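You operate a simulated robot arm through the tools that you are given. There is no shell and no other tool. Be economical: measure what you need, move in short steps, check, and stop when the job is done.

Carry out the task below with a simulated robot arm. There is one attempt and no reset: what you move stays moved.

## Task
Scrub the grimy tube from the press clean, then close the gauge on it.
Fine: press lever left up, fingers clear of the die; scrub it on the purple mat with the purple block; block back; leave the length showing. Set down upright: purple scrub block. What is to be rubbed or washed off counts as gone when no trace of it is left.

The check looks at the end state, three seconds after you hand in, the way a careful person would. Anything else that was tipped, shoved, dropped, spilled or broken makes it a failure.

## Robot
A 6-joint arm with a two-finger parallel gripper, fixed in place. Base frame: the origin is at the foot of the arm, x ahead of it, y to its left, z up; the work surface is at about z = 0.8. Units: m, degrees, N and s.
With the tool pointing down near the work surface it reaches from about 0.26 to 0.68 m from the base axis. Its first joint turns from -66.0 to 66.0 degrees. Payload 2.9 kg.
Tool frame: the origin (TCP) lies between the finger pads and is the grasp point; the fingertips stand 0.03 m ahead of it; z points along the fingers, y is the line along which they close. Largest opening 0.11 m; finger width 0.02, thickness 0.01; the body of the gripper, 0.048 by 0.112 m, starts 0.055 m behind the TCP.
Orientation is told as [roll, pitch, yaw] about the base's x, y, z axes, in that order, counted from this pose: with the fingers straight down and closing along the base's y, the tool's x points along the base's -x, its y along +y and its z along -z.

## Interface
- The arm moves only by the tool arm_command. Its argument "increments" is a list of rows, each a list of 7 numbers: the shift along the base's x, y, z in units of 150 mm (1.0 is 150 mm), then the turn, a rotation vector about the base's x, y, z in units of 45 degrees (1.0 is 45 degrees), then the gripper command, from -1 (fully open) to 1 (shut), values between in proportion. In form: [[dx, dy, dz, wx, wy, wz, fingers], ...]. A call has 1 to 10 rows; each row is the pose to reach, as a shift and turn from the pose commanded when the call began. A call with a number of a shift or a turn outside -1 to 1 is refused whole. Each row takes 0.2 s and may step no farther than 0.05 m and 8.6 degrees from the row before; otherwise, or with a gripper value out of range, the whole call is refused. Where a pose cannot be reached the arm comes as near as it can. A force on the tool above 90 N (or 10 N above the force at the start of the call, whichever is more), or a blocked arm, ends the call early, and 0.2 s more pass. Each finger travels about 0.108 m/s and halts on what it meets, pressing with about 22 N; the grip force reading is that of the motor and also rises with nothing between the fingers. The clock runs only during rows and for 0.2 s after the last one: add rows that repeat a pose to give the fingers time. It gives the time, the measured TCP pose, the force on the tool (base axes), the opening and the grip force at its end, in the units of the frame above (readings bear some noise), with the torque about the TCP (base axes, N m) and any sound that the robot's microphone picked up.
- Cameras (640 x 400 px; columns grow to the right, rows downward): "scene" is fixed at [0.0993, 0.4571, 1.3927]; the picture's right is [-0.46, -0.89, 0.00], its down [-0.44, 0.23, -0.87] and it looks along [0.77, -0.40, -0.49] (base axes); focal length 286 px, centre (320, 200). "wrist" rides on the gripper at [0.072, 0.017, -0.103] in the tool frame; the picture's right is [-0.23, 0.97, 0.00], its down [-0.76, -0.18, -0.62] and it looks along [-0.61, -0.14, 0.78] (tool axes); focal length 222 px, centre (320, 200). There is no depth. A picture from a camera that has moved, and an enlarged one, comes with that camera's place and axes in the base frame and with its lens.
- snapshot(camera): a new picture of that camera. The clock stands still meanwhile.
- zoom(camera, box): a new picture of the part [left, top, right, bottom] of that camera's present view, enlarged. The clock stands still meanwhile.
- close_job(): hands the job in; it is judged then, once.

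Go step by step. Nothing tells you positions but the pictures and the camera data: compare them with the known pose of the tool, close in by small moves and look again before you grip or let go. The budget is 120 turns and 84 pictures, counting those below and the enlarged ones. Unless the task says otherwise, let go and move clear before handing in, and close with one line.

The tools are called after ">>>" as name(argument=value, ...) on one line, values as JSON. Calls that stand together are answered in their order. arm_command: Moves the arm, as the interface text tells. Its arguments: {"type":"object","properties":{"increments":{"type":"array","items":{"type":"array","items":{"type":"number"}}}},"required":["increments"]} The other tools are called the same way: snapshot (camera) takes a picture; zoom (camera, box) takes an enlarged picture of a part of a camera's view; close_job () hands the job in.

At the start:

```text
clock: 0.0
tcp_pos: [0.4609, -0.1509, 1.1743]
tool_rot: [0.0, -0.1, 0.0]
force: [-0.5, 0.1, 0.3]
moment: [-0.01, -0.01, 0.0]
grip_width: 0.1101
gripper_force: 0.0
```

scene: 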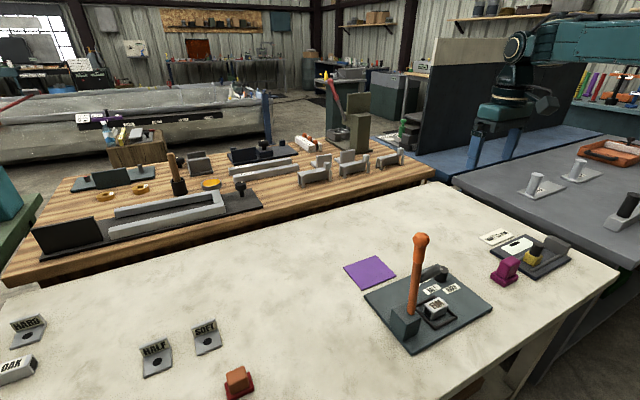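
wrist: 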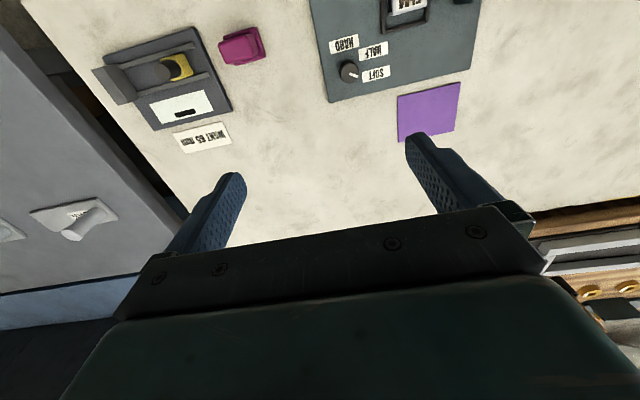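

I see a bench with a lever press, a purple mat, a magenta/purple block, a gauge with a yellow slider, and an orange block at the front. I'll look closer first.

>>> zoom(camera="scene", box=[340, 220, 500, 360])

>>> zoom(camera="scene", box=[470, 210, 590, 300])

>>> zoom(camera="wrist", box=[80, 0, 500, 180])

>>> zoom(camera="scene", box=[0, 290, 280, 400])

```text
2.86 times, centred on (420, 290) of scene
camera zoom: at [0.0993, 0.4571, 1.3927], right [-0.46, -0.89, 0.0], down [-0.44, 0.23, -0.87], along [0.77, -0.4, -0.49], focal length 817 px, centre (34, -57)
```

zoom: 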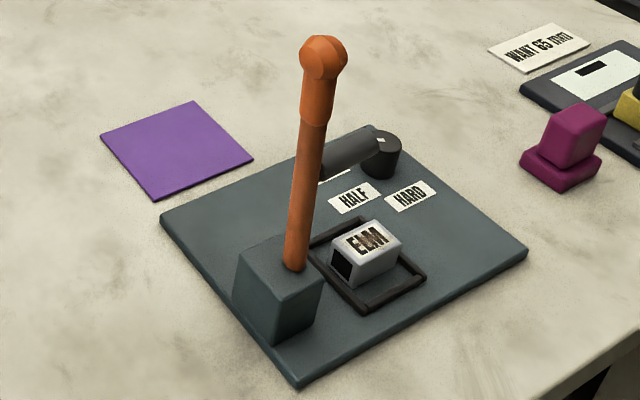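

```text
4.44 times, centred on (530, 255) of scene
camera zoom: at [0.0993, 0.4571, 1.3927], right [-0.46, -0.89, 0.0], down [-0.44, 0.23, -0.87], along [0.77, -0.4, -0.49], focal length 1270 px, centre (-613, -44)
```

zoom: 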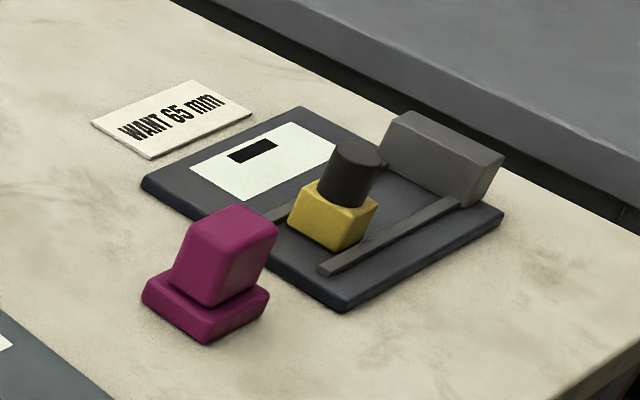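

```text
1.52 times, centred on (290, 90) of wrist
camera zoom: at [0.3875, -0.1326, 1.2777], right [0.23, 0.97, 0.0], down [0.76, -0.18, 0.62], along [0.61, -0.14, -0.78], focal length 338 px, centre (366, 368)
```

zoom: 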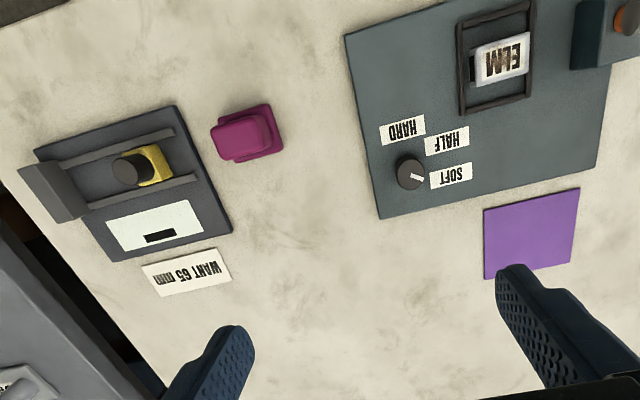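

```text
2.29 times, centred on (140, 345) of scene
camera zoom: at [0.0993, 0.4571, 1.3927], right [-0.46, -0.89, 0.0], down [-0.44, 0.23, -0.87], along [0.77, -0.4, -0.49], focal length 653 px, centre (731, -131)
```

zoom: 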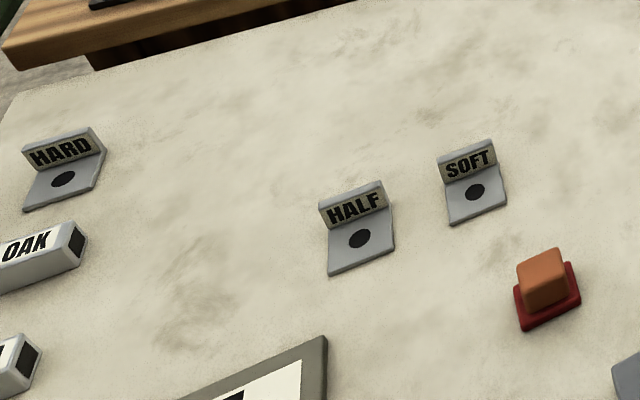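

The ELM tube sits in the press die (about x 0.385, y -0.01), the purple mat is near (0.58, 0.04), the block near (0.39, -0.30) and the gauge near (0.40, -0.44). I'll pull back to see the tube with the wrist camera.

>>> arm_command(increments=[[-0.25, 0.08, -0.1, 0, 0, 0, -1], [-0.5, 0.16, -0.2, 0, 0, 0, -1], [-0.75, 0.25, -0.3, 0, 0, 0, -1], [-1, 0.33, -0.4, 0, 0, 0, -1]])

>>> snapshot(camera="wrist")

>>> snapshot(camera="scene")

```text
clock: 1.0
tcp_pos: [0.3094, -0.1016, 1.1153]
tool_rot: [0.1, 0.0, -0.1]
force: [0.0, 0.8, -0.3]
moment: [0.0, -0.01, 0.0]
grip_width: 0.11
gripper_force: 0.0
```

```text
77 pictures are left
camera wrist: at [0.2367, -0.0836, 1.2177], right [0.23, 0.97, 0.0], down [0.76, -0.18, 0.62], along [0.61, -0.14, -0.78], focal length 222 px, centre (320, 200)
```

wrist: 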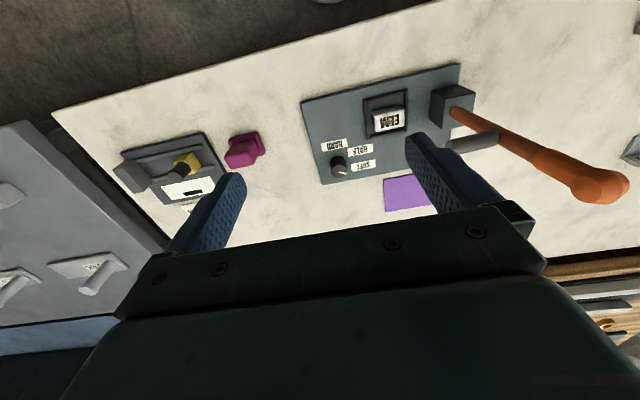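

```text
76 pictures are left
```

scene: 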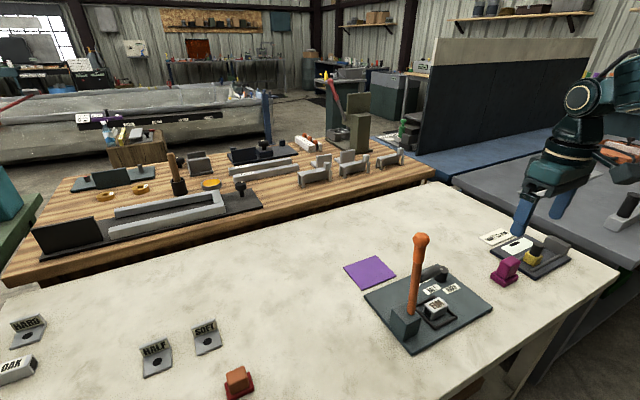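

The wrist view agrees with my estimates. I'll zoom in on the tube and the gauge.

>>> zoom(camera="wrist", box=[300, 60, 500, 190])

>>> zoom(camera="wrist", box=[100, 100, 280, 220])

>>> zoom(camera="scene", box=[400, 270, 480, 330])

```text
3.08 times, centred on (400, 125) of wrist
camera zoom: at [0.2367, -0.0836, 1.2177], right [0.23, 0.97, 0.0], down [0.76, -0.18, 0.62], along [0.61, -0.14, -0.78], focal length 684 px, centre (74, 431)
```

zoom: 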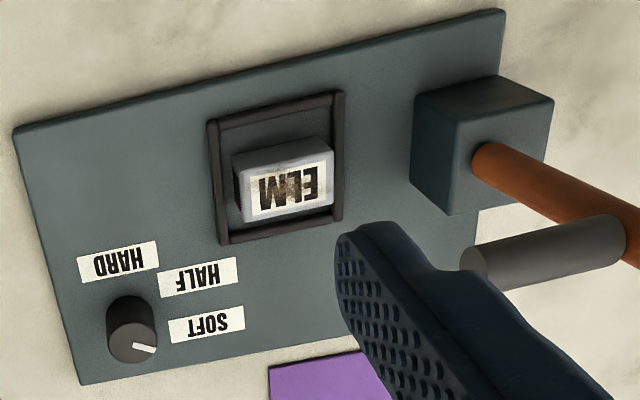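

```text
3.33 times, centred on (190, 160) of wrist
camera zoom: at [0.2367, -0.0836, 1.2177], right [0.23, 0.97, 0.0], down [0.76, -0.18, 0.62], along [0.61, -0.14, -0.78], focal length 740 px, centre (753, 333)
```

zoom: 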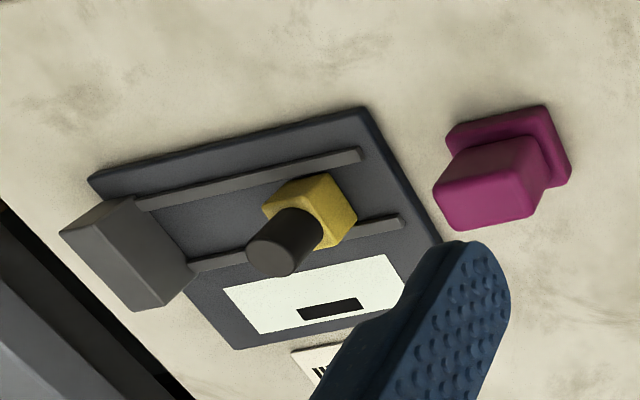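

```text
6.67 times, centred on (440, 300) of scene
camera zoom: at [0.0993, 0.4571, 1.3927], right [-0.46, -0.89, 0.0], down [-0.44, 0.23, -0.87], along [0.77, -0.4, -0.49], focal length 1905 px, centre (-480, -467)
```

zoom: 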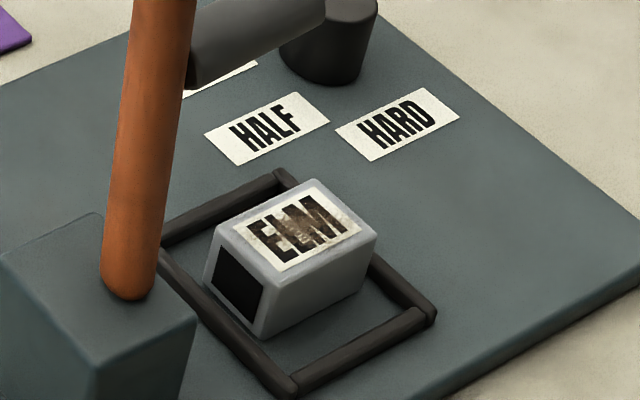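

The tube lies along y in the die; the lever carries a foot that reaches towards it, so I'll need care there. Next I look at the gauge and block from above.

>>> arm_command(increments=[[0.1, -0.3, 0, 0, 0, 0, -1], [0.2, -0.6, 0, 0, 0, 0, -1], [0.3, -0.9, 0, 0, 0, 0, -1], [0.4, -1, -0.1, 0, 0, 0, -1]])

>>> arm_command(increments=[[0, -0.3, -0.1, 0, 0, 0, -1], [0, -0.6, -0.2, 0, 0, 0, -1], [0, -0.87, -0.3, 0, 0, 0, -1]])

>>> snapshot(camera="wrist")

```text
clock: 2.0
tcp_pos: [0.3709, -0.2513, 1.098]
tool_rot: [-0.1, 0.0, -0.1]
force: [0.8, -0.5, -0.2]
moment: [0.02, -0.03, 0.0]
grip_width: 0.1099
gripper_force: 0.0
```

```text
clock: 2.8
tcp_pos: [0.3712, -0.3828, 1.0529]
tool_rot: [-0.1, 0.1, 0.0]
force: [0.5, -0.8, 0.2]
moment: [0.01, 0.02, -0.01]
grip_width: 0.1099
gripper_force: 0.0
```

```text
72 pictures are left
camera wrist: at [0.2993, -0.3648, 1.1558], right [0.23, 0.97, 0.0], down [0.76, -0.18, 0.62], along [0.61, -0.14, -0.78], focal length 222 px, centre (320, 200)
```

wrist: 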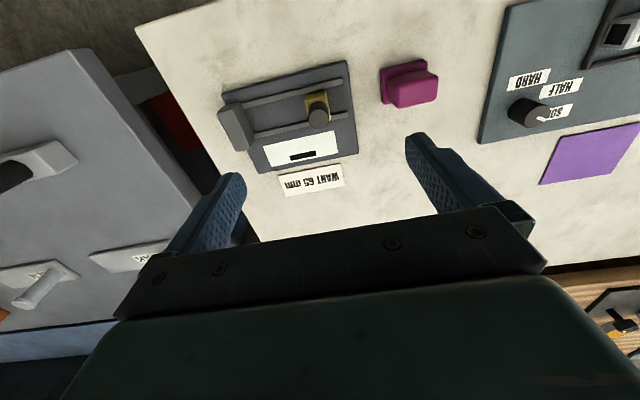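

>>> zoom(camera="wrist", box=[210, 40, 450, 190])

```text
2.67 times, centred on (330, 115) of wrist
camera zoom: at [0.2993, -0.3648, 1.1558], right [0.23, 0.97, 0.0], down [0.76, -0.18, 0.62], along [0.61, -0.14, -0.78], focal length 592 px, centre (293, 427)
```

zoom: 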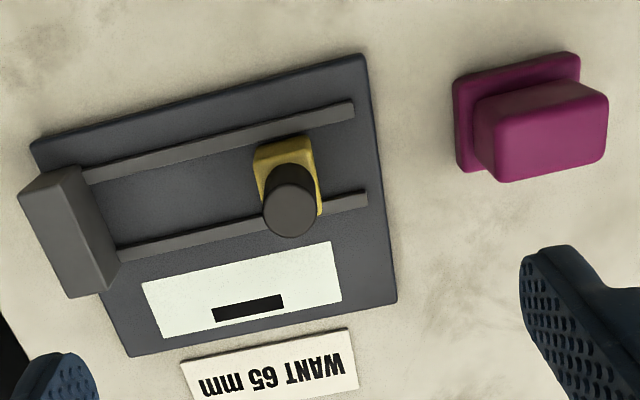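

The gauge is axis-aligned: jaw face y≈-0.496, slider face y≈-0.40, rails along y at x≈0.367/0.414. The block has a sole about 46×60 mm with a handle on top near (0.393,-0.262). The tube is about 40×50 mm, and I'll turn the gripper 90° so it closes along x, moving toward the tube high up.

>>> arm_command(increments=[[0, 0.16, 0.1, 0, 0, 0.16, -1], [0, 0.33, 0.2, 0, 0, 0.33, -1], [0, 0.5, 0.3, 0, 0, 0.5, -1], [0, 0.66, 0.3, 0, 0, 0.66, -1], [0, 0.83, 0.3, 0, 0, 0.83, -1], [0.0, 1, 0.3, 0, 0, 1, -1]])

>>> arm_command(increments=[[0, 0.1, 0, 0, 0, 0.16, -1], [0, 0.2, 0, 0, 0, 0.33, -1], [0.03, 0.3, 0, 0, 0, 0.5, -1], [0.06, 0.4, 0, 0, 0, 0.66, -1], [0.1, 0.5, 0, 0, 0, 0.83, -1], [0.1, 0.6, 0, 0, 0, 1, -1]])

>>> arm_command(increments=[[0, 0, -0.25, 0.15, 0, 0, -1], [0, 0, -0.5, 0.3, 0, 0, -1], [0, 0, -0.75, 0.444, 0, 0, -1]])

>>> snapshot(camera="wrist")

>>> snapshot(camera="scene")

```text
clock: 4.2
tcp_pos: [0.3691, -0.2319, 1.0998]
tool_rot: [0.0, 0.0, 45.1]
force: [-0.5, 0.1, 0.2]
moment: [0.0, 0.0, 0.01]
grip_width: 0.1099
gripper_force: 0.1
```

```text
clock: 5.6
tcp_pos: [0.3833, -0.1425, 1.099]
tool_rot: [-0.1, -0.1, 90.1]
force: [0.3, 0.3, 0.0]
moment: [0.02, -0.02, 0.01]
grip_width: 0.1101
gripper_force: 0.1
```

```text
clock: 6.4
tcp_pos: [0.3844, -0.1414, 0.9863]
tool_rot: [0.0, -20.1, 90.0]
force: [0.2, 0.2, 0.9]
moment: [-0.02, 0.03, 0.0]
grip_width: 0.1098
gripper_force: 0.0
```

```text
70 pictures are left
camera wrist: at [0.3681, -0.2435, 1.0585], right [-0.97, 0.21, 0.08], down [0.18, 0.5, 0.85], along [0.14, 0.84, -0.53], focal length 222 px, centre (320, 200)
```

wrist: 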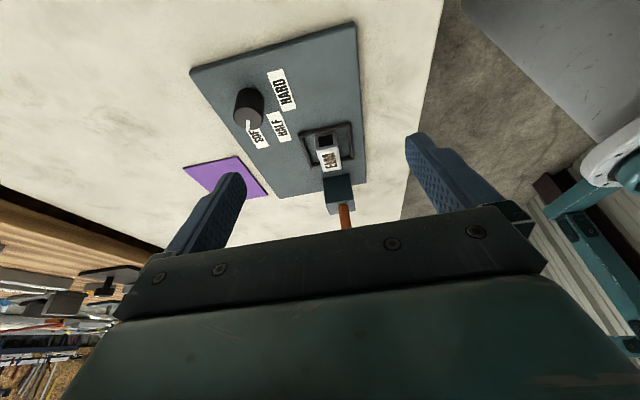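

```text
69 pictures are left
```

scene: 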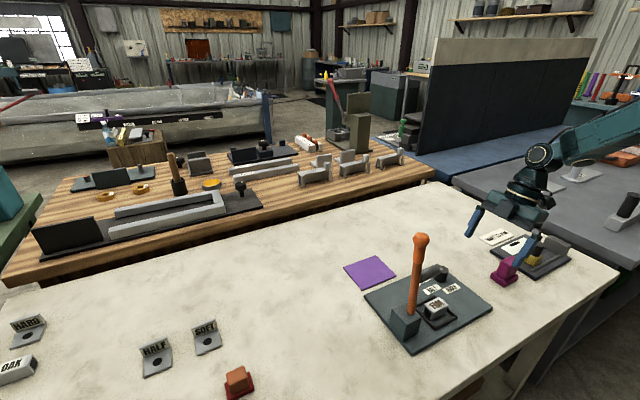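

>>> zoom(camera="wrist", box=[280, 100, 400, 240])

```text
2.86 times, centred on (340, 170) of wrist
camera zoom: at [0.3681, -0.2435, 1.0585], right [-0.97, 0.21, 0.08], down [0.18, 0.5, 0.85], along [0.14, 0.84, -0.53], focal length 635 px, centre (263, 286)
```

zoom: 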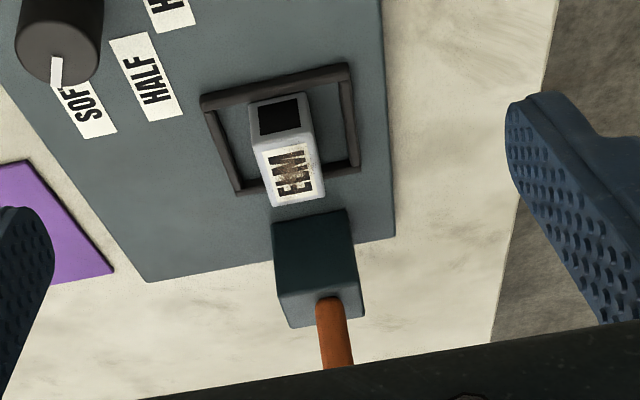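

The tube is about 30 mm wide and 33 mm high, centred near (0.388, 0.0), top at z≈0.843; the frame is too snug for the fingers, so I grip above its bars. I come in tilted 20° to stay off the lever foot.

>>> arm_command(increments=[[0.007, 0.22, -0.18, 0, 0, 0, -1], [0.014, 0.44, -0.36, 0, 0, 0, -1], [0.02, 0.66, -0.54, 0, 0, 0, -1], [0.027, 0.887, -0.707, 0, 0, 0, -1], [0.027, 0.887, -0.707, 0, 0, 0, -1]])

>>> zoom(camera="scene", box=[370, 220, 510, 340])

>>> snapshot(camera="wrist")

```text
clock: 7.6
tcp_pos: [0.3888, -0.0084, 0.8811]
tool_rot: [0.0, -20.0, 90.0]
force: [-0.4, 0.1, -0.8]
moment: [0.03, 0.02, -0.02]
grip_width: 0.1098
gripper_force: 0.0
```

```text
3.33 times, centred on (440, 280) of scene
camera zoom: at [0.0993, 0.4571, 1.3927], right [-0.46, -0.89, 0.0], down [-0.44, 0.23, -0.87], along [0.77, -0.4, -0.49], focal length 953 px, centre (-80, -67)
```

zoom: 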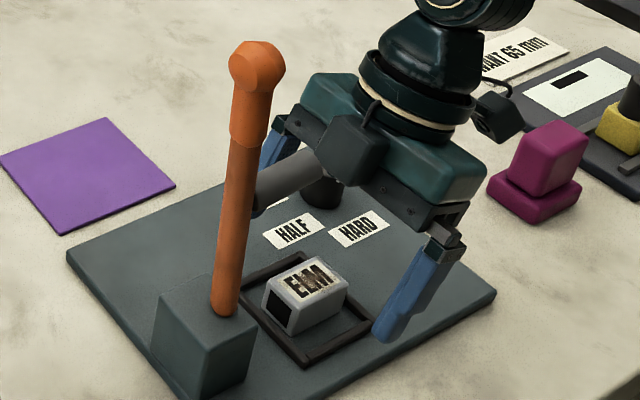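

```text
66 pictures are left
camera wrist: at [0.3724, -0.1103, 0.953], right [-0.97, 0.21, 0.08], down [0.18, 0.5, 0.85], along [0.14, 0.84, -0.53], focal length 222 px, centre (320, 200)
```

wrist: 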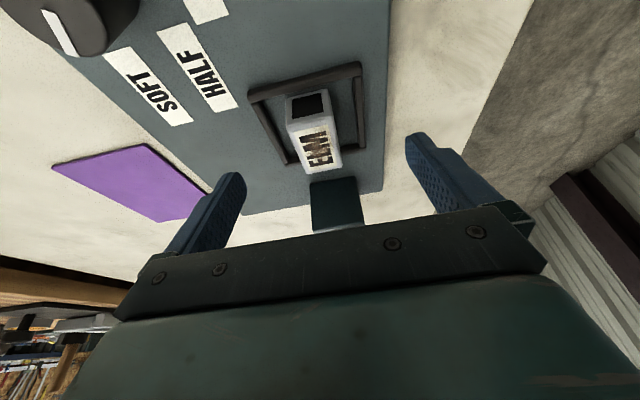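

The fingers straddle the tube, clear of the foot. Lowering 23 mm and closing.

>>> arm_command(increments=[[0, 0, -0.08, 0, 0, 0, -1], [0, 0, -0.153, 0, 0, 0, -1], [0, 0, -0.153, 0, 0, 0, -0.2], [0, 0, -0.153, 0, 0, 0, 0.2], [0, 0, -0.153, 0, 0, 0, 1], [0, 0, -0.153, 0, 0, 0, 1], [0, 0, -0.153, 0, 0, 0, 1]])

>>> zoom(camera="scene", box=[370, 220, 510, 340])

```text
clock: 9.2
tcp_pos: [0.39, -0.0076, 0.8569]
tool_rot: [0.0, -20.0, 90.1]
force: [-0.1, 0.3, 1.0]
moment: [0.02, 0.02, -0.05]
grip_width: 0.0289
gripper_force: 21.6
```

```text
3.33 times, centred on (440, 280) of scene
camera zoom: at [0.0993, 0.4571, 1.3927], right [-0.46, -0.89, 0.0], down [-0.44, 0.23, -0.87], along [0.77, -0.4, -0.49], focal length 953 px, centre (-80, -67)
```

zoom: 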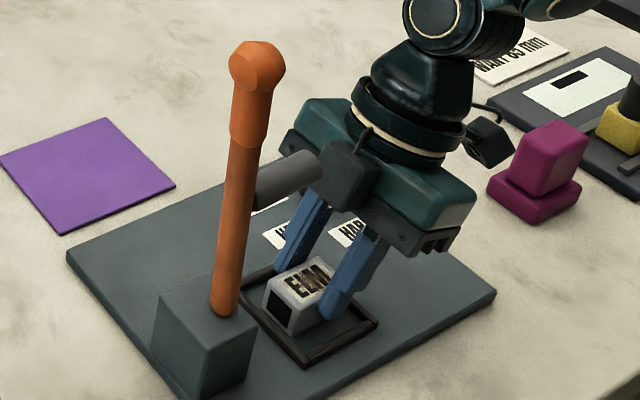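

Gripped (29 mm wide). Lifting up and away toward -y.

>>> arm_command(increments=[[0, 0, 0.15, 0, 0, 0, 1], [0, -0.15, 0.35, 0, 0, 0, 1], [0, -0.4, 0.5, 0, 0, 0, 1], [0, -0.6, 0.7, 0, 0, 0, 1], [0, -0.6, 0.9, 0, 0, 0, 1]])

>>> arm_command(increments=[[0.25, 0, 0, -0.15, 0, 0, 1], [0.5, 0, 0, -0.3, 0, 0, 1], [0.8, 0, 0, -0.444, 0, 0, 1], [1, 0, 0, -0.444, 0, 0, 1]])

>>> snapshot(camera="scene")

>>> snapshot(camera="wrist")

```text
clock: 10.4
tcp_pos: [0.39, -0.0984, 0.9908]
tool_rot: [0.0, -20.0, 90.0]
force: [0.6, 1.0, -0.6]
moment: [-0.04, -0.02, 0.01]
grip_width: 0.0288
gripper_force: 21.9
```

```text
clock: 11.4
tcp_pos: [0.5403, -0.0981, 0.9934]
tool_rot: [0.0, 0.2, 90.0]
force: [0.1, 0.3, -0.3]
moment: [0.01, 0.01, -0.04]
grip_width: 0.0292
gripper_force: 22.4
```

```text
64 pictures are left
```

scene: 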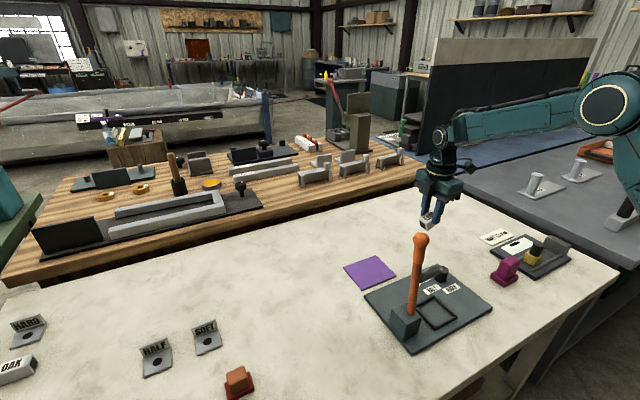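

```text
63 pictures are left
camera wrist: at [0.523, -0.1692, 1.0966], right [-0.97, 0.23, 0.0], down [0.18, 0.76, 0.62], along [0.14, 0.61, -0.78], focal length 222 px, centre (320, 200)
```

wrist: 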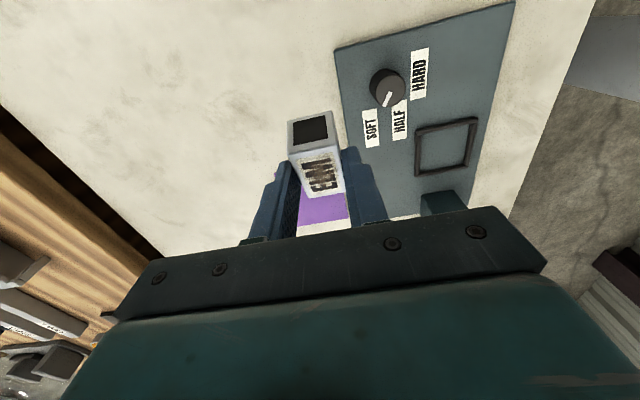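

The tube is out; tilting back to 20° levels it, and then I lower it to the mat centre (0.584, 0.041).

>>> arm_command(increments=[[0.07, 0.22, 0, 0.111, 0, 0, 1], [0.15, 0.44, 0, 0.222, 0, 0, 1], [0.22, 0.66, -0.2, 0.333, 0, 0, 1], [0.298, 0.88, -0.4, 0.444, 0, 0, 1], [0.298, 0.88, -0.65, 0.444, 0, 0, 1], [0.298, 0.88, -0.85, 0.444, 0, 0, 1]])

>>> zoom(camera="scene", box=[310, 200, 450, 310])

>>> snapshot(camera="wrist")

```text
clock: 12.8
tcp_pos: [0.5843, 0.0329, 0.8654]
tool_rot: [0.0, -20.0, 90.0]
force: [-0.4, -0.8, -1.2]
moment: [-0.04, -0.02, -0.06]
grip_width: 0.0288
gripper_force: 22.2
```

```text
3.64 times, centred on (380, 255) of scene
camera zoom: at [0.0993, 0.4571, 1.3927], right [-0.46, -0.89, 0.0], down [-0.44, 0.23, -0.87], along [0.77, -0.4, -0.49], focal length 1039 px, centre (102, 0)
```

zoom: 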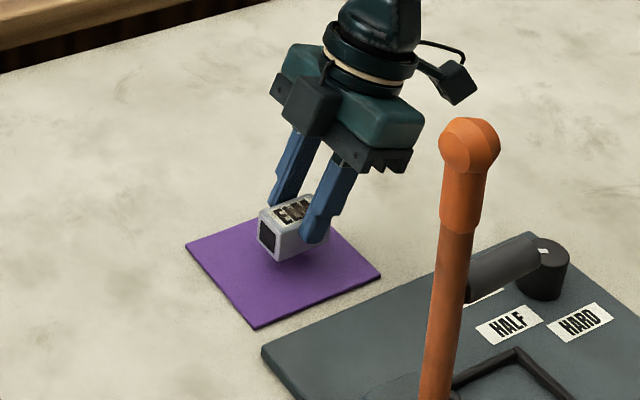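

```text
61 pictures are left
camera wrist: at [0.5675, -0.0688, 0.9373], right [-0.97, 0.21, 0.08], down [0.18, 0.5, 0.85], along [0.14, 0.84, -0.53], focal length 222 px, centre (320, 200)
```

wrist: 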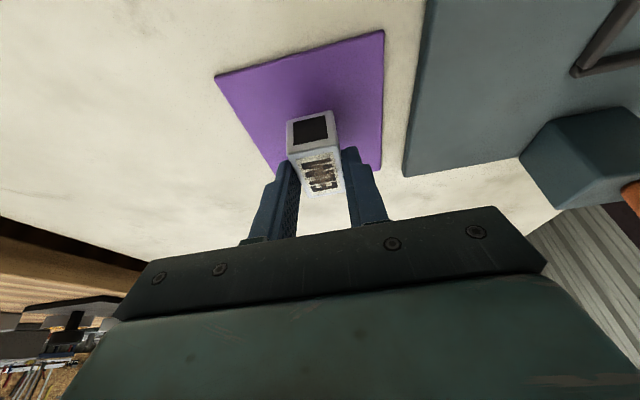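

Nearly down on the mat; lowering in small steps and watching force.

>>> arm_command(increments=[[0, 0, -0.04, 0, 0, 0, 1], [0, 0, -0.08, 0, 0, 0, 1]])

>>> arm_command(increments=[[0, 0, -0.02, 0, 0, 0, 1], [0, 0, -0.02, 0, 0, 0, 1]])

>>> zoom(camera="scene", box=[340, 230, 420, 300])

```text
clock: 13.4
tcp_pos: [0.5841, 0.0326, 0.8543]
tool_rot: [0.0, -20.0, 90.0]
force: [-0.2, 1.4, 0.9]
moment: [0.02, -0.01, -0.01]
grip_width: 0.0292
gripper_force: 22.1
```

```text
clock: 14.0
tcp_pos: [0.5836, 0.0324, 0.85]
tool_rot: [0.0, -20.0, 90.0]
force: [0.3, 0.4, 0.2]
moment: [-0.01, -0.04, 0.0]
grip_width: 0.0293
gripper_force: 22.0
```

```text
5.71 times, centred on (380, 265) of scene
camera zoom: at [0.0993, 0.4571, 1.3927], right [-0.46, -0.89, 0.0], down [-0.44, 0.23, -0.87], along [0.77, -0.4, -0.49], focal length 1633 px, centre (-23, -171)
```

zoom: 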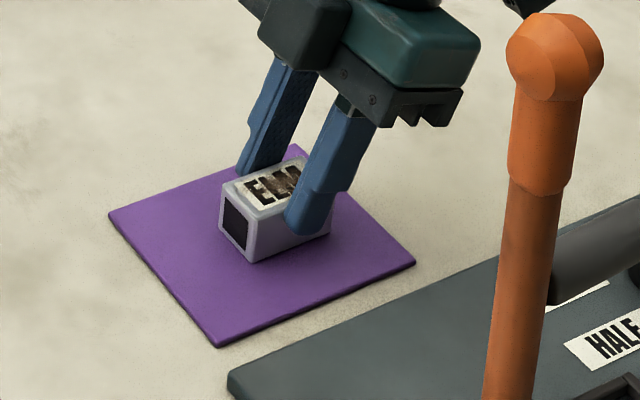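

>>> arm_command(increments=[[0, 0, -0.013, 0, 0, 0, 1], [0, 0, -0.013, 0, 0, 0, 1]])

>>> arm_command(increments=[[0, 0, -0.013, 0, 0, 0, 1], [0, 0, -0.013, 0, 0, 0, 1]])

```text
clock: 14.6
tcp_pos: [0.5845, 0.0337, 0.8498]
tool_rot: [0.0, -19.9, 90.1]
force: [-4.2, 0.2, 13.0]
moment: [0.09, 0.19, 0.02]
grip_width: 0.0287
gripper_force: 21.9
```

```text
clock: 15.2
tcp_pos: [0.5848, 0.0337, 0.8472]
tool_rot: [-0.2, -20.0, 90.0]
force: [-3.3, 0.3, 16.7]
moment: [0.17, 0.11, 0.07]
grip_width: 0.0292
gripper_force: 21.9
```

Contact felt; the tube is on the mat. Easing up slightly, opening and backing away.

>>> arm_command(increments=[[0, 0, 0.015, 0, 0, 0, 1], [0, 0, 0.015, 0, 0, 0, 0.2], [0, 0, 0.015, 0, 0, 0, -0.2], [0, 0, 0.015, 0, 0, 0, -1], [0, 0, 0.015, 0, 0, 0, -1], [0, -0.1, 0.25, 0, 0, 0, -1], [0, -0.3, 0.5, -0.15, 0, 0, -1], [0, -0.5, 0.75, -0.3, 0, 0, -1], [0, -0.7, 0.95, -0.444, 0, 0, -1]])

>>> zoom(camera="scene", box=[340, 230, 420, 300])

>>> zoom(camera="wrist", box=[220, 80, 420, 220])

```text
clock: 17.2
tcp_pos: [0.5843, -0.0713, 0.9897]
tool_rot: [0.2, 0.0, 90.0]
force: [0.2, -0.4, 0.0]
moment: [-0.02, -0.03, -0.01]
grip_width: 0.1102
gripper_force: 0.1
```

```text
5.71 times, centred on (380, 265) of scene
camera zoom: at [0.0993, 0.4571, 1.3927], right [-0.46, -0.89, 0.0], down [-0.44, 0.23, -0.87], along [0.77, -0.4, -0.49], focal length 1633 px, centre (-23, -171)
```

zoom: 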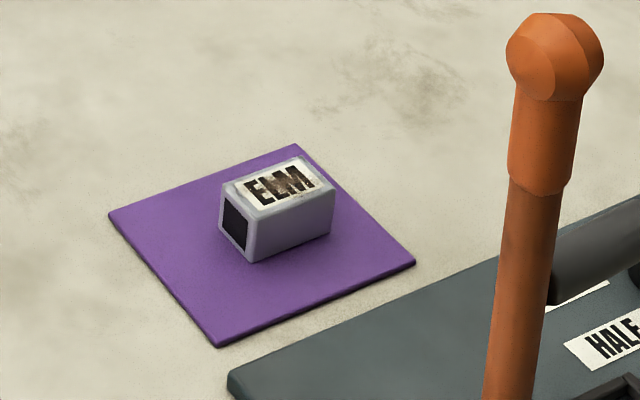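

```text
2.86 times, centred on (320, 150) of wrist
camera zoom: at [0.5672, -0.1419, 1.0932], right [-0.97, 0.23, 0.0], down [0.18, 0.76, 0.62], along [0.14, 0.61, -0.78], focal length 635 px, centre (320, 343)
```

zoom: 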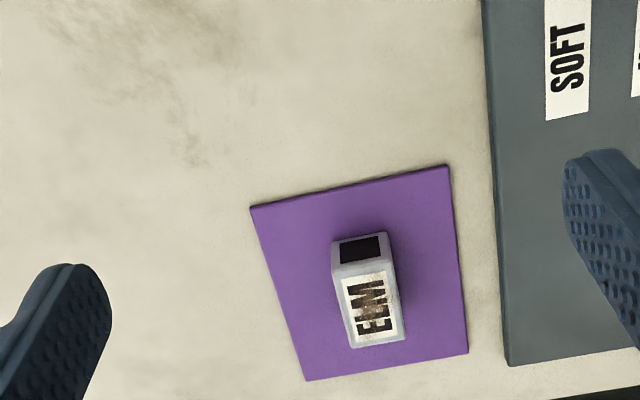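

Tube is upright on the mat at about (0.584, 0.044), grime on the label. Now to the scrub block.

>>> arm_command(increments=[[-0.2, -0.2, 0, 0, 0, 0, -1], [-0.4, -0.4, 0, 0, 0, 0, -1], [-0.6, -0.6, 0, 0, 0, 0, -1], [-0.8, -0.8, 0, 0, 0, 0, -1], [-1, -1, 0, 0, 0, 0, -1]])

>>> arm_command(increments=[[-0.14, -0.2, 0, 0, 0, 0, -1], [-0.275, -0.29, 0, 0, 0, 0, -1], [-0.275, -0.29, -0.2, 0, 0, 0, -1]])

>>> snapshot(camera="wrist")

>>> zoom(camera="scene", box=[460, 220, 580, 300])

```text
clock: 18.4
tcp_pos: [0.4329, -0.222, 0.9902]
tool_rot: [-0.2, 0.1, 90.0]
force: [0.5, 0.3, 0.9]
moment: [-0.03, -0.02, -0.02]
grip_width: 0.1097
gripper_force: 0.1
```

```text
clock: 19.2
tcp_pos: [0.3924, -0.2658, 0.9589]
tool_rot: [-0.1, 0.0, 90.0]
force: [-0.4, 0.1, 0.2]
moment: [0.03, 0.0, -0.01]
grip_width: 0.1101
gripper_force: 0.1
```

```text
57 pictures are left
camera wrist: at [0.3747, -0.3364, 1.0621], right [-0.97, 0.23, 0.0], down [0.18, 0.76, 0.62], along [0.14, 0.61, -0.78], focal length 222 px, centre (320, 200)
```

wrist: 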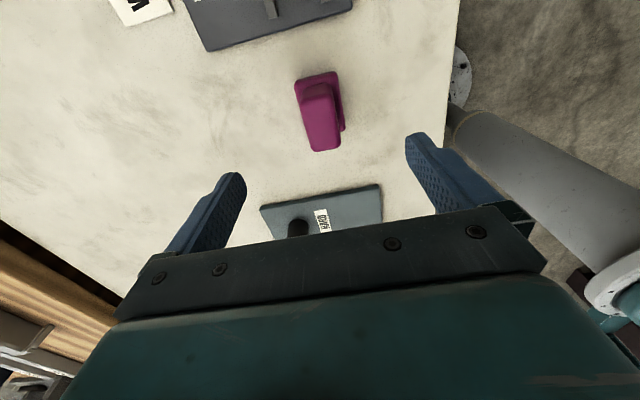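

```text
5.00 times, centred on (520, 260) of scene
camera zoom: at [0.0993, 0.4571, 1.3927], right [-0.46, -0.89, 0.0], down [-0.44, 0.23, -0.87], along [0.77, -0.4, -0.49], focal length 1429 px, centre (-680, -100)
```

zoom: 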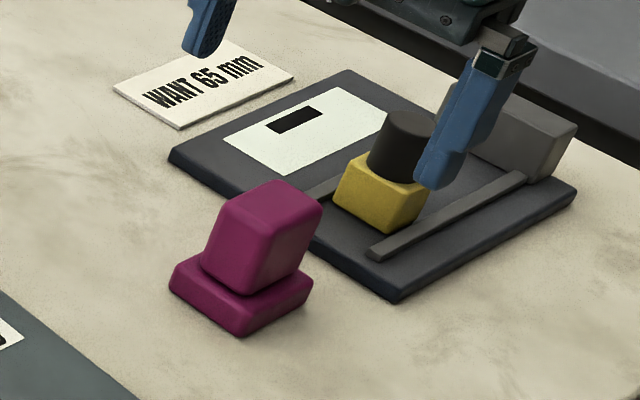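

>>> zoom(camera="wrist", box=[250, 50, 390, 170])

```text
3.33 times, centred on (320, 110) of wrist
camera zoom: at [0.3747, -0.3364, 1.0621], right [-0.97, 0.23, 0.0], down [0.18, 0.76, 0.62], along [0.14, 0.61, -0.78], focal length 740 px, centre (320, 500)
```

zoom: 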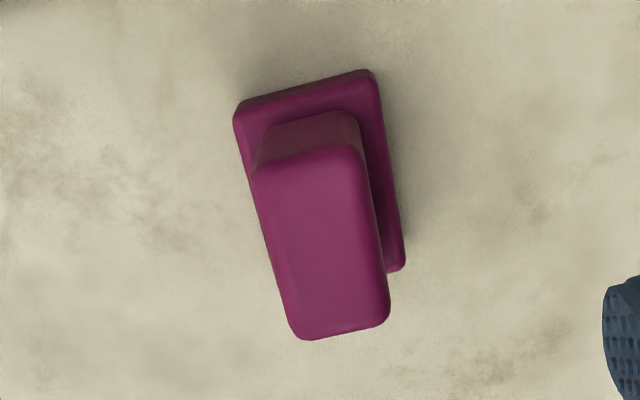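

Block handle measured at about 29×48 mm centred (0.390, -0.262), from z 0.812 to 0.854. Descending over it and closing along x.

>>> arm_command(increments=[[-0.01, 0.027, -0.25, 0, 0, 0, -1], [-0.02, 0.027, -0.5, 0, 0, 0, -1], [-0.02, 0.027, -0.73, 0, 0, 0, -1], [-0.02, 0.027, -0.73, 0, 0, 0, -0.2], [-0.02, 0.027, -0.73, 0, 0, 0, 0.2], [-0.02, 0.027, -0.73, 0, 0, 0, 1], [-0.02, 0.027, -0.73, 0, 0, 0, 1], [-0.02, 0.027, -0.73, 0, 0, 0, 1]])

>>> zoom(camera="scene", box=[460, 220, 580, 300])

```text
clock: 21.0
tcp_pos: [0.3895, -0.26, 0.8493]
tool_rot: [0.1, 0.0, 90.0]
force: [-0.9, 0.3, 0.0]
moment: [0.01, -0.02, 0.0]
grip_width: 0.0442
gripper_force: 22.2
```

```text
5.00 times, centred on (520, 260) of scene
camera zoom: at [0.0993, 0.4571, 1.3927], right [-0.46, -0.89, 0.0], down [-0.44, 0.23, -0.87], along [0.77, -0.4, -0.49], focal length 1429 px, centre (-680, -100)
```

zoom: 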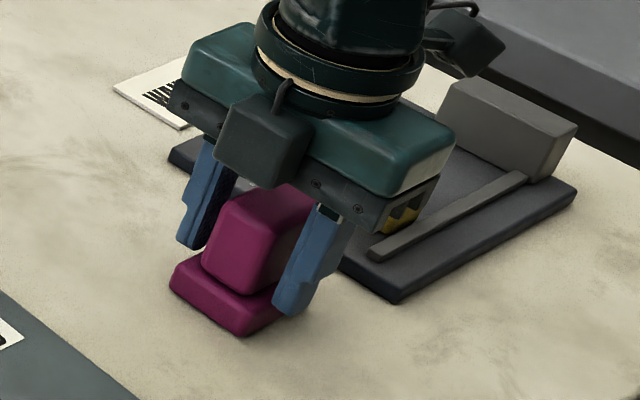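

The width of 44 mm says the tips caught the sole, not the handle. I'll open, go up 10 mm and close again.

>>> arm_command(increments=[[0, 0, 0, 0, 0, 0, 0], [0, 0, 0.04, 0, 0, 0, 0], [0, 0, 0.07, 0, 0, 0, 0], [0, 0, 0.07, 0, 0, 0, 0.3], [0, 0, 0.07, 0, 0, 0, 1], [0, 0, 0.07, 0, 0, 0, 1], [0, 0, 0.07, 0, 0, 0, 1]])

>>> zoom(camera="scene", box=[460, 220, 580, 300])

```text
clock: 22.6
tcp_pos: [0.3897, -0.2612, 0.8601]
tool_rot: [0.0, -0.1, 90.0]
force: [0.3, 0.2, 0.3]
moment: [0.06, 0.06, -0.02]
grip_width: 0.0297
gripper_force: 22.5
```

```text
5.00 times, centred on (520, 260) of scene
camera zoom: at [0.0993, 0.4571, 1.3927], right [-0.46, -0.89, 0.0], down [-0.44, 0.23, -0.87], along [0.77, -0.4, -0.49], focal length 1429 px, centre (-680, -100)
```

zoom: 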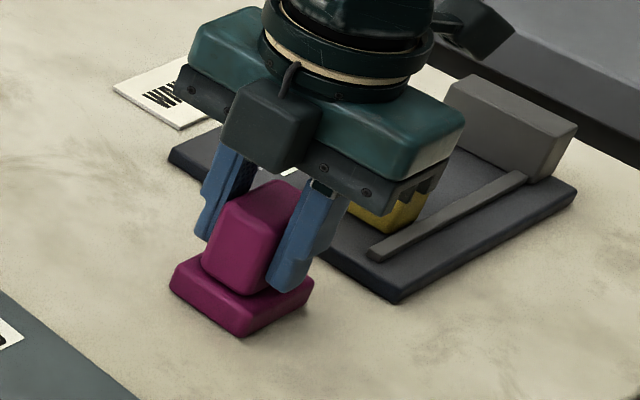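

Held on the handle now (29.7 mm); the home spot is TCP (0.390, -0.261, 0.860). Carrying it to above the tube.

>>> arm_command(increments=[[0, 0, 0.2, 0, 0, 0, 1], [0, 0, 0.45, 0, 0, 0, 1], [0, 0, 0.7, 0, 0, 0, 1], [0.2, 0.2, 0.7, 0, 0, 0, 1], [0.4, 0.4, 0.7, 0, 0, 0, 1], [0.6, 0.6, 0.7, 0, 0, 0, 1], [0.8, 0.8, 0.7, 0, 0, 0, 1], [1, 1, 0.7, 0, 0, 0, 1]])

>>> arm_command(increments=[[0.15, 0.25, 0, 0, 0, 0, 1], [0.293, 0.5, 0, 0, 0, 0, 1], [0.293, 0.75, 0, 0, 0, 0, 1], [0.293, 1, 0, 0, 0, 0, 1]])

>>> arm_command(increments=[[0, 0.033, 0, 0, 0, 0, 1], [0, 0.033, -0.15, 0, 0, 0, 1], [0, 0.033, -0.3, 0, 0, 0, 1], [0, 0.033, -0.35, 0, 0, 0, 1]])

>>> zoom(camera="scene", box=[330, 200, 430, 300])

>>> snapshot(camera="wrist")

```text
clock: 24.4
tcp_pos: [0.5417, -0.1107, 0.9646]
tool_rot: [0.1, 0.0, 90.0]
force: [0.0, -0.5, -0.5]
moment: [0.01, 0.03, 0.02]
grip_width: 0.0294
gripper_force: 22.1
```

```text
clock: 25.4
tcp_pos: [0.5826, 0.0397, 0.9652]
tool_rot: [0.0, 0.0, 89.9]
force: [0.4, -0.3, 0.3]
moment: [0.01, -0.02, 0.0]
grip_width: 0.0295
gripper_force: 21.6
```

```text
clock: 26.4
tcp_pos: [0.5834, 0.0436, 0.912]
tool_rot: [0.1, 0.0, 90.0]
force: [-0.7, -0.2, -1.1]
moment: [0.03, -0.03, 0.02]
grip_width: 0.0294
gripper_force: 22.3
```

```text
4.00 times, centred on (380, 250) of scene
camera zoom: at [0.0994, 0.4571, 1.3927], right [-0.46, -0.89, 0.0], down [-0.44, 0.23, -0.87], along [0.77, -0.4, -0.49], focal length 1143 px, centre (80, 0)
```

zoom: 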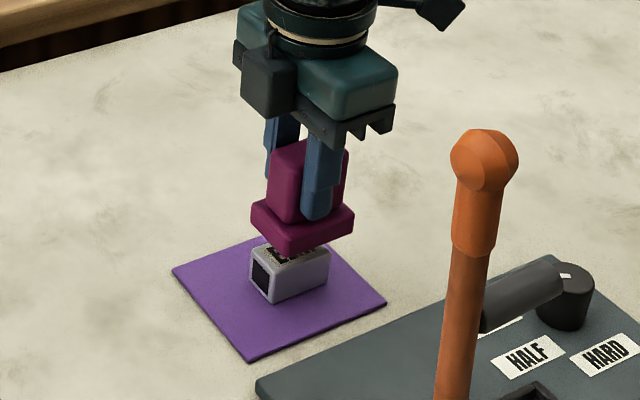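

```text
51 pictures are left
camera wrist: at [0.5663, -0.0272, 1.0159], right [-0.97, 0.23, 0.0], down [0.18, 0.76, 0.62], along [0.14, 0.61, -0.78], focal length 222 px, centre (320, 200)
```

wrist: 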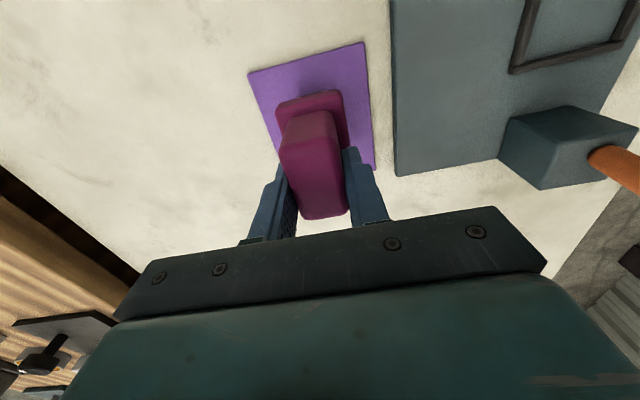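

Hovering about 15 mm over the tube. Lowering in small steps until contact.

>>> arm_command(increments=[[0, 0, -0.04, 0, 0, 0, 1], [0, 0, -0.08, 0, 0, 0, 1]])

>>> arm_command(increments=[[0, 0, -0.02, 0, 0, 0, 1], [0, 0, -0.02, 0, 0, 0, 1]])

>>> arm_command(increments=[[0, 0, -0.015, 0, 0, 0, 1], [0, 0, -0.015, 0, 0, 0, 1]])

```text
clock: 27.0
tcp_pos: [0.5844, 0.0438, 0.901]
tool_rot: [0.0, 0.0, 90.1]
force: [1.0, 0.5, -1.2]
moment: [0.03, 0.0, 0.02]
grip_width: 0.0296
gripper_force: 22.1
```

```text
clock: 27.6
tcp_pos: [0.5841, 0.0425, 0.8973]
tool_rot: [0.1, 0.0, 90.0]
force: [0.6, -0.4, -0.6]
moment: [0.0, 0.0, 0.02]
grip_width: 0.0292
gripper_force: 22.2
```

```text
clock: 28.2
tcp_pos: [0.585, 0.044, 0.8954]
tool_rot: [0.0, 0.0, 90.0]
force: [0.9, -0.6, -1.3]
moment: [0.0, 0.02, 0.0]
grip_width: 0.0295
gripper_force: 21.9
```

>>> arm_command(increments=[[0, 0, -0.015, 0, 0, 0, 1], [0, 0, -0.015, 0, 0, 0, 1]])

>>> arm_command(increments=[[0, 0, -0.013, 0, 0, 0, 1], [0, 0, -0.013, 0, 0, 0, 1]])

```text
clock: 28.8
tcp_pos: [0.5838, 0.0442, 0.8948]
tool_rot: [0.0, 0.0, 90.0]
force: [-2.3, 0.1, 7.4]
moment: [-0.02, 0.16, 0.03]
grip_width: 0.0295
gripper_force: 21.7
```

```text
clock: 29.4
tcp_pos: [0.5849, 0.0444, 0.8932]
tool_rot: [-0.2, 0.0, 90.0]
force: [-3.9, -0.3, 25.5]
moment: [-0.07, 0.34, -0.03]
grip_width: 0.0298
gripper_force: 22.7
```

Contact at TCP z≈0.894. Easing to a light press and stroking along the tube.

>>> arm_command(increments=[[0, 0, 0.006, 0, 0, 0, 1], [0, 0.05, 0.006, 0, 0, 0, 1], [0, 0.1, 0.006, 0, 0, 0, 1], [0, 0.05, 0.006, 0, 0, 0, 1], [0, 0, 0.006, 0, 0, 0, 1], [0, -0.05, 0.006, 0, 0, 0, 1], [0, -0.1, 0.006, 0, 0, 0, 1], [0, -0.05, 0.006, 0, 0, 0, 1], [0, 0, 0.006, 0, 0, 0, 1]])

>>> zoom(camera="scene", box=[330, 200, 430, 300])

```text
clock: 31.4
tcp_pos: [0.5823, 0.0427, 0.8909]
tool_rot: [0.1, 0.1, 89.9]
force: [-0.5, -5.7, 6.5]
moment: [-0.28, -0.08, 0.0]
grip_width: 0.0296
gripper_force: 21.7
```

```text
4.00 times, centred on (380, 250) of scene
camera zoom: at [0.0992, 0.457, 1.3928], right [-0.46, -0.89, 0.0], down [-0.44, 0.23, -0.87], along [0.77, -0.4, -0.49], focal length 1143 px, centre (80, 0)
```

zoom: 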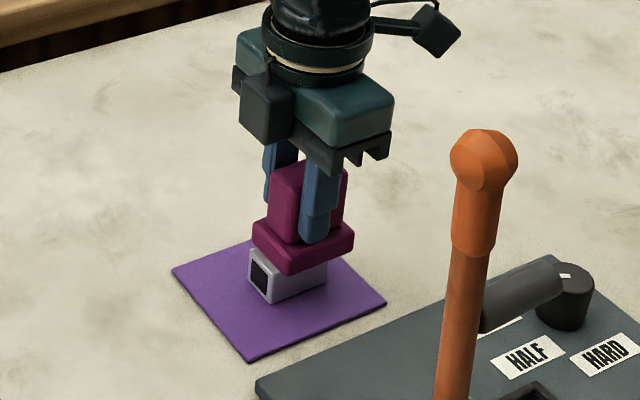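

The tube stays put under the strokes. I'll do more strokes, then lift and look.

>>> arm_command(increments=[[0.03, 0.1, 0, 0, 0, 0, 1], [0.03, 0, 0, 0, 0, 0, 1], [0.03, -0.1, 0, 0, 0, 0, 1], [0, 0, 0, 0, 0, 0, 1], [-0.03, 0.1, 0, 0, 0, 0, 1], [-0.03, 0, 0, 0, 0, 0, 1], [-0.03, -0.1, 0, 0, 0, 0, 1], [0, 0, 0, 0, 0, 0, 1], [0, 0.1, 0, 0, 0, 0, 1], [0, 0, 0, 0, 0, 0, 1]])

>>> arm_command(increments=[[0, 0, 0.2, 0, 0, 0, 1], [0, -0.3, 0.4, 0, 0, 0, 1], [0, -0.6, 0.5, 0, 0, 0, 1], [0, -0.9, 0.5, 0, 0, 0, 1]])

>>> zoom(camera="scene", box=[350, 240, 410, 290])

```text
clock: 33.6
tcp_pos: [0.5832, 0.0437, 0.8917]
tool_rot: [-0.1, 0.0, 89.9]
force: [-0.3, 0.1, -1.3]
moment: [0.01, 0.01, 0.0]
grip_width: 0.0293
gripper_force: 22.0
```

```text
refused: row 2 steps farther than a row can; nothing moved
```

```text
8.00 times, centred on (380, 265) of scene
camera zoom: at [0.0993, 0.4571, 1.3927], right [-0.46, -0.89, 0.0], down [-0.44, 0.23, -0.87], along [0.77, -0.4, -0.49], focal length 2286 px, centre (-160, -320)
```

zoom: 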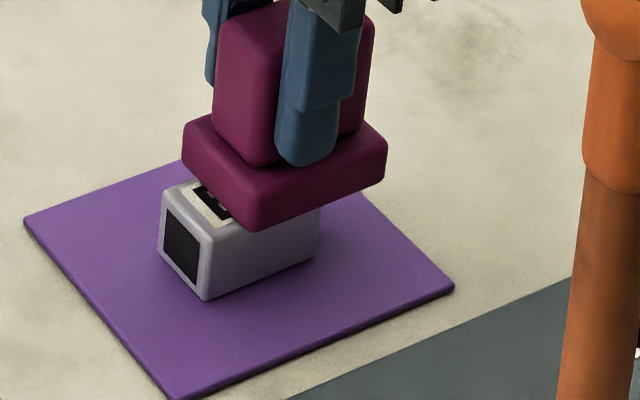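

The force has faded to zero, so the block has probably slid slightly in the grip. Lifting to see the label.

>>> arm_command(increments=[[0, 0, 0.2, 0, 0, 0, 1], [0, -0.2, 0.4, 0, 0, 0, 1], [0, -0.5, 0.45, 0, 0, 0, 1], [0, -0.8, 0.45, 0, 0, 0, 1]])

>>> zoom(camera="scene", box=[350, 240, 410, 290])

```text
clock: 34.6
tcp_pos: [0.5827, -0.0772, 0.9607]
tool_rot: [-0.1, 0.0, 90.0]
force: [-0.8, 0.3, -0.7]
moment: [-0.03, -0.04, 0.01]
grip_width: 0.0298
gripper_force: 22.1
```

```text
8.00 times, centred on (380, 265) of scene
camera zoom: at [0.0993, 0.4572, 1.3927], right [-0.46, -0.89, 0.0], down [-0.44, 0.23, -0.87], along [0.77, -0.4, -0.49], focal length 2286 px, centre (-160, -320)
```

zoom: 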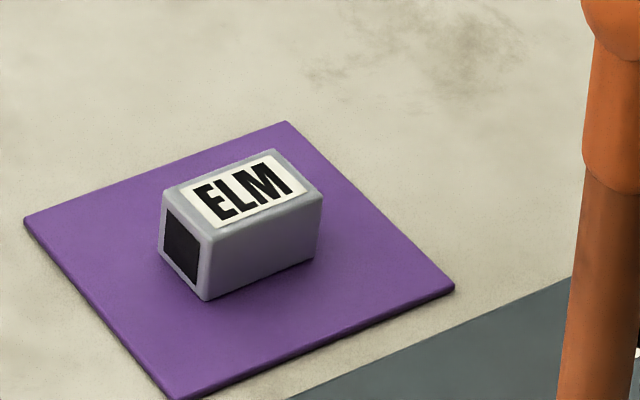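

The label looks clean; checking closely for faint traces.

>>> zoom(camera="scene", box=[368, 254, 396, 272])

>>> snapshot(camera="wrist")

```text
16.00 times, centred on (382, 263) of scene
camera zoom: at [0.0993, 0.4572, 1.3927], right [-0.46, -0.89, 0.0], down [-0.44, 0.23, -0.87], along [0.77, -0.4, -0.49], focal length 4573 px, centre (-672, -808)
```

zoom: 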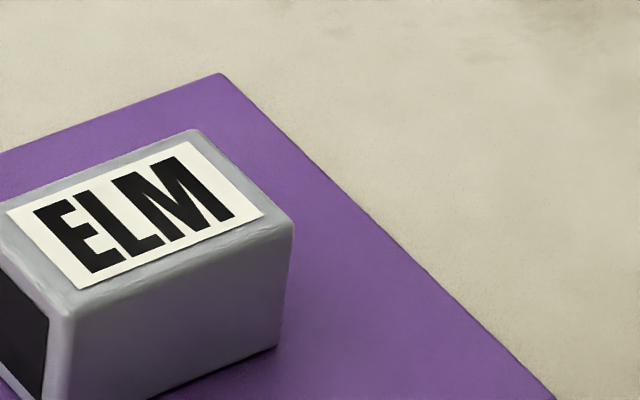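

```text
46 pictures are left
camera wrist: at [0.566, -0.148, 1.0639], right [-0.97, 0.23, 0.0], down [0.18, 0.76, 0.62], along [0.14, 0.61, -0.78], focal length 222 px, centre (320, 200)
```

wrist: 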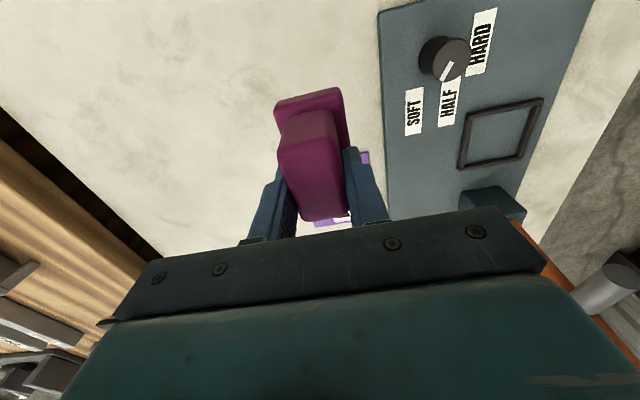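

The label is spotless. Returning the block to its home spot, reversing my commanded shifts exactly.

>>> arm_command(increments=[[-0.2, -0.2, 0, 0, 0, 0, 1], [-0.4, -0.4, 0, 0, 0, 0, 1], [-0.6, -0.6, 0, 0, 0, 0, 1], [-0.8, -0.8, 0, 0, 0, 0, 1], [-1, -1, 0, 0, 0, 0, 1]])

>>> arm_command(increments=[[-0.15, -0.12, 0, 0, 0, 0, 1], [-0.293, -0.233, 0, 0, 0, 0, 1], [-0.293, -0.233, -0.2, 0, 0, 0, 1], [-0.293, -0.233, -0.4, 0, 0, 0, 1], [-0.293, -0.233, -0.55, 0, 0, 0, 1], [-0.293, -0.233, -0.6, 0, 0, 0, 1]])

>>> zoom(camera="scene", box=[460, 220, 580, 300])

```text
clock: 35.8
tcp_pos: [0.4332, -0.2273, 0.9606]
tool_rot: [0.0, 0.0, 90.1]
force: [0.4, -0.5, -0.8]
moment: [0.02, 0.0, 0.02]
grip_width: 0.0297
gripper_force: 22.1
```

```text
clock: 37.2
tcp_pos: [0.3896, -0.2607, 0.8714]
tool_rot: [0.0, -0.1, 90.0]
force: [-0.6, 0.2, -0.4]
moment: [0.03, 0.01, 0.0]
grip_width: 0.0296
gripper_force: 22.4
```

```text
5.00 times, centred on (520, 260) of scene
camera zoom: at [0.0993, 0.4571, 1.3927], right [-0.46, -0.89, 0.0], down [-0.44, 0.23, -0.87], along [0.77, -0.4, -0.49], focal length 1429 px, centre (-680, -100)
```

zoom: 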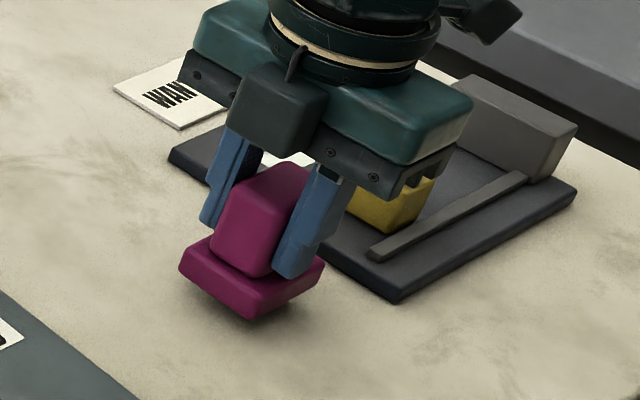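

Just above home; lowering until contact.

>>> arm_command(increments=[[0, 0, -0.03, 0, 0, 0, 1], [0, 0, -0.055, 0, 0, 0, 1]])

>>> arm_command(increments=[[0, 0, -0.013, 0, 0, 0, 1], [0, 0, -0.013, 0, 0, 0, 1]])

>>> arm_command(increments=[[0, 0, -0.01, 0, 0, 0, 1], [0, 0, -0.01, 0, 0, 0, 1]])

```text
clock: 37.8
tcp_pos: [0.3884, -0.2624, 0.8613]
tool_rot: [-0.1, 0.0, 90.0]
force: [-1.3, 0.0, -0.1]
moment: [0.01, 0.04, -0.02]
grip_width: 0.0295
gripper_force: 22.4
```

```text
clock: 38.4
tcp_pos: [0.3894, -0.2614, 0.8601]
tool_rot: [0.0, 0.0, 90.0]
force: [-0.7, 0.2, -0.5]
moment: [0.01, 0.02, -0.01]
grip_width: 0.0297
gripper_force: 21.8
```

```text
clock: 39.0
tcp_pos: [0.389, -0.2612, 0.8574]
tool_rot: [0.0, -0.1, 90.0]
force: [0.0, -0.3, -0.3]
moment: [0.03, 0.04, -0.03]
grip_width: 0.0297
gripper_force: 22.2
```

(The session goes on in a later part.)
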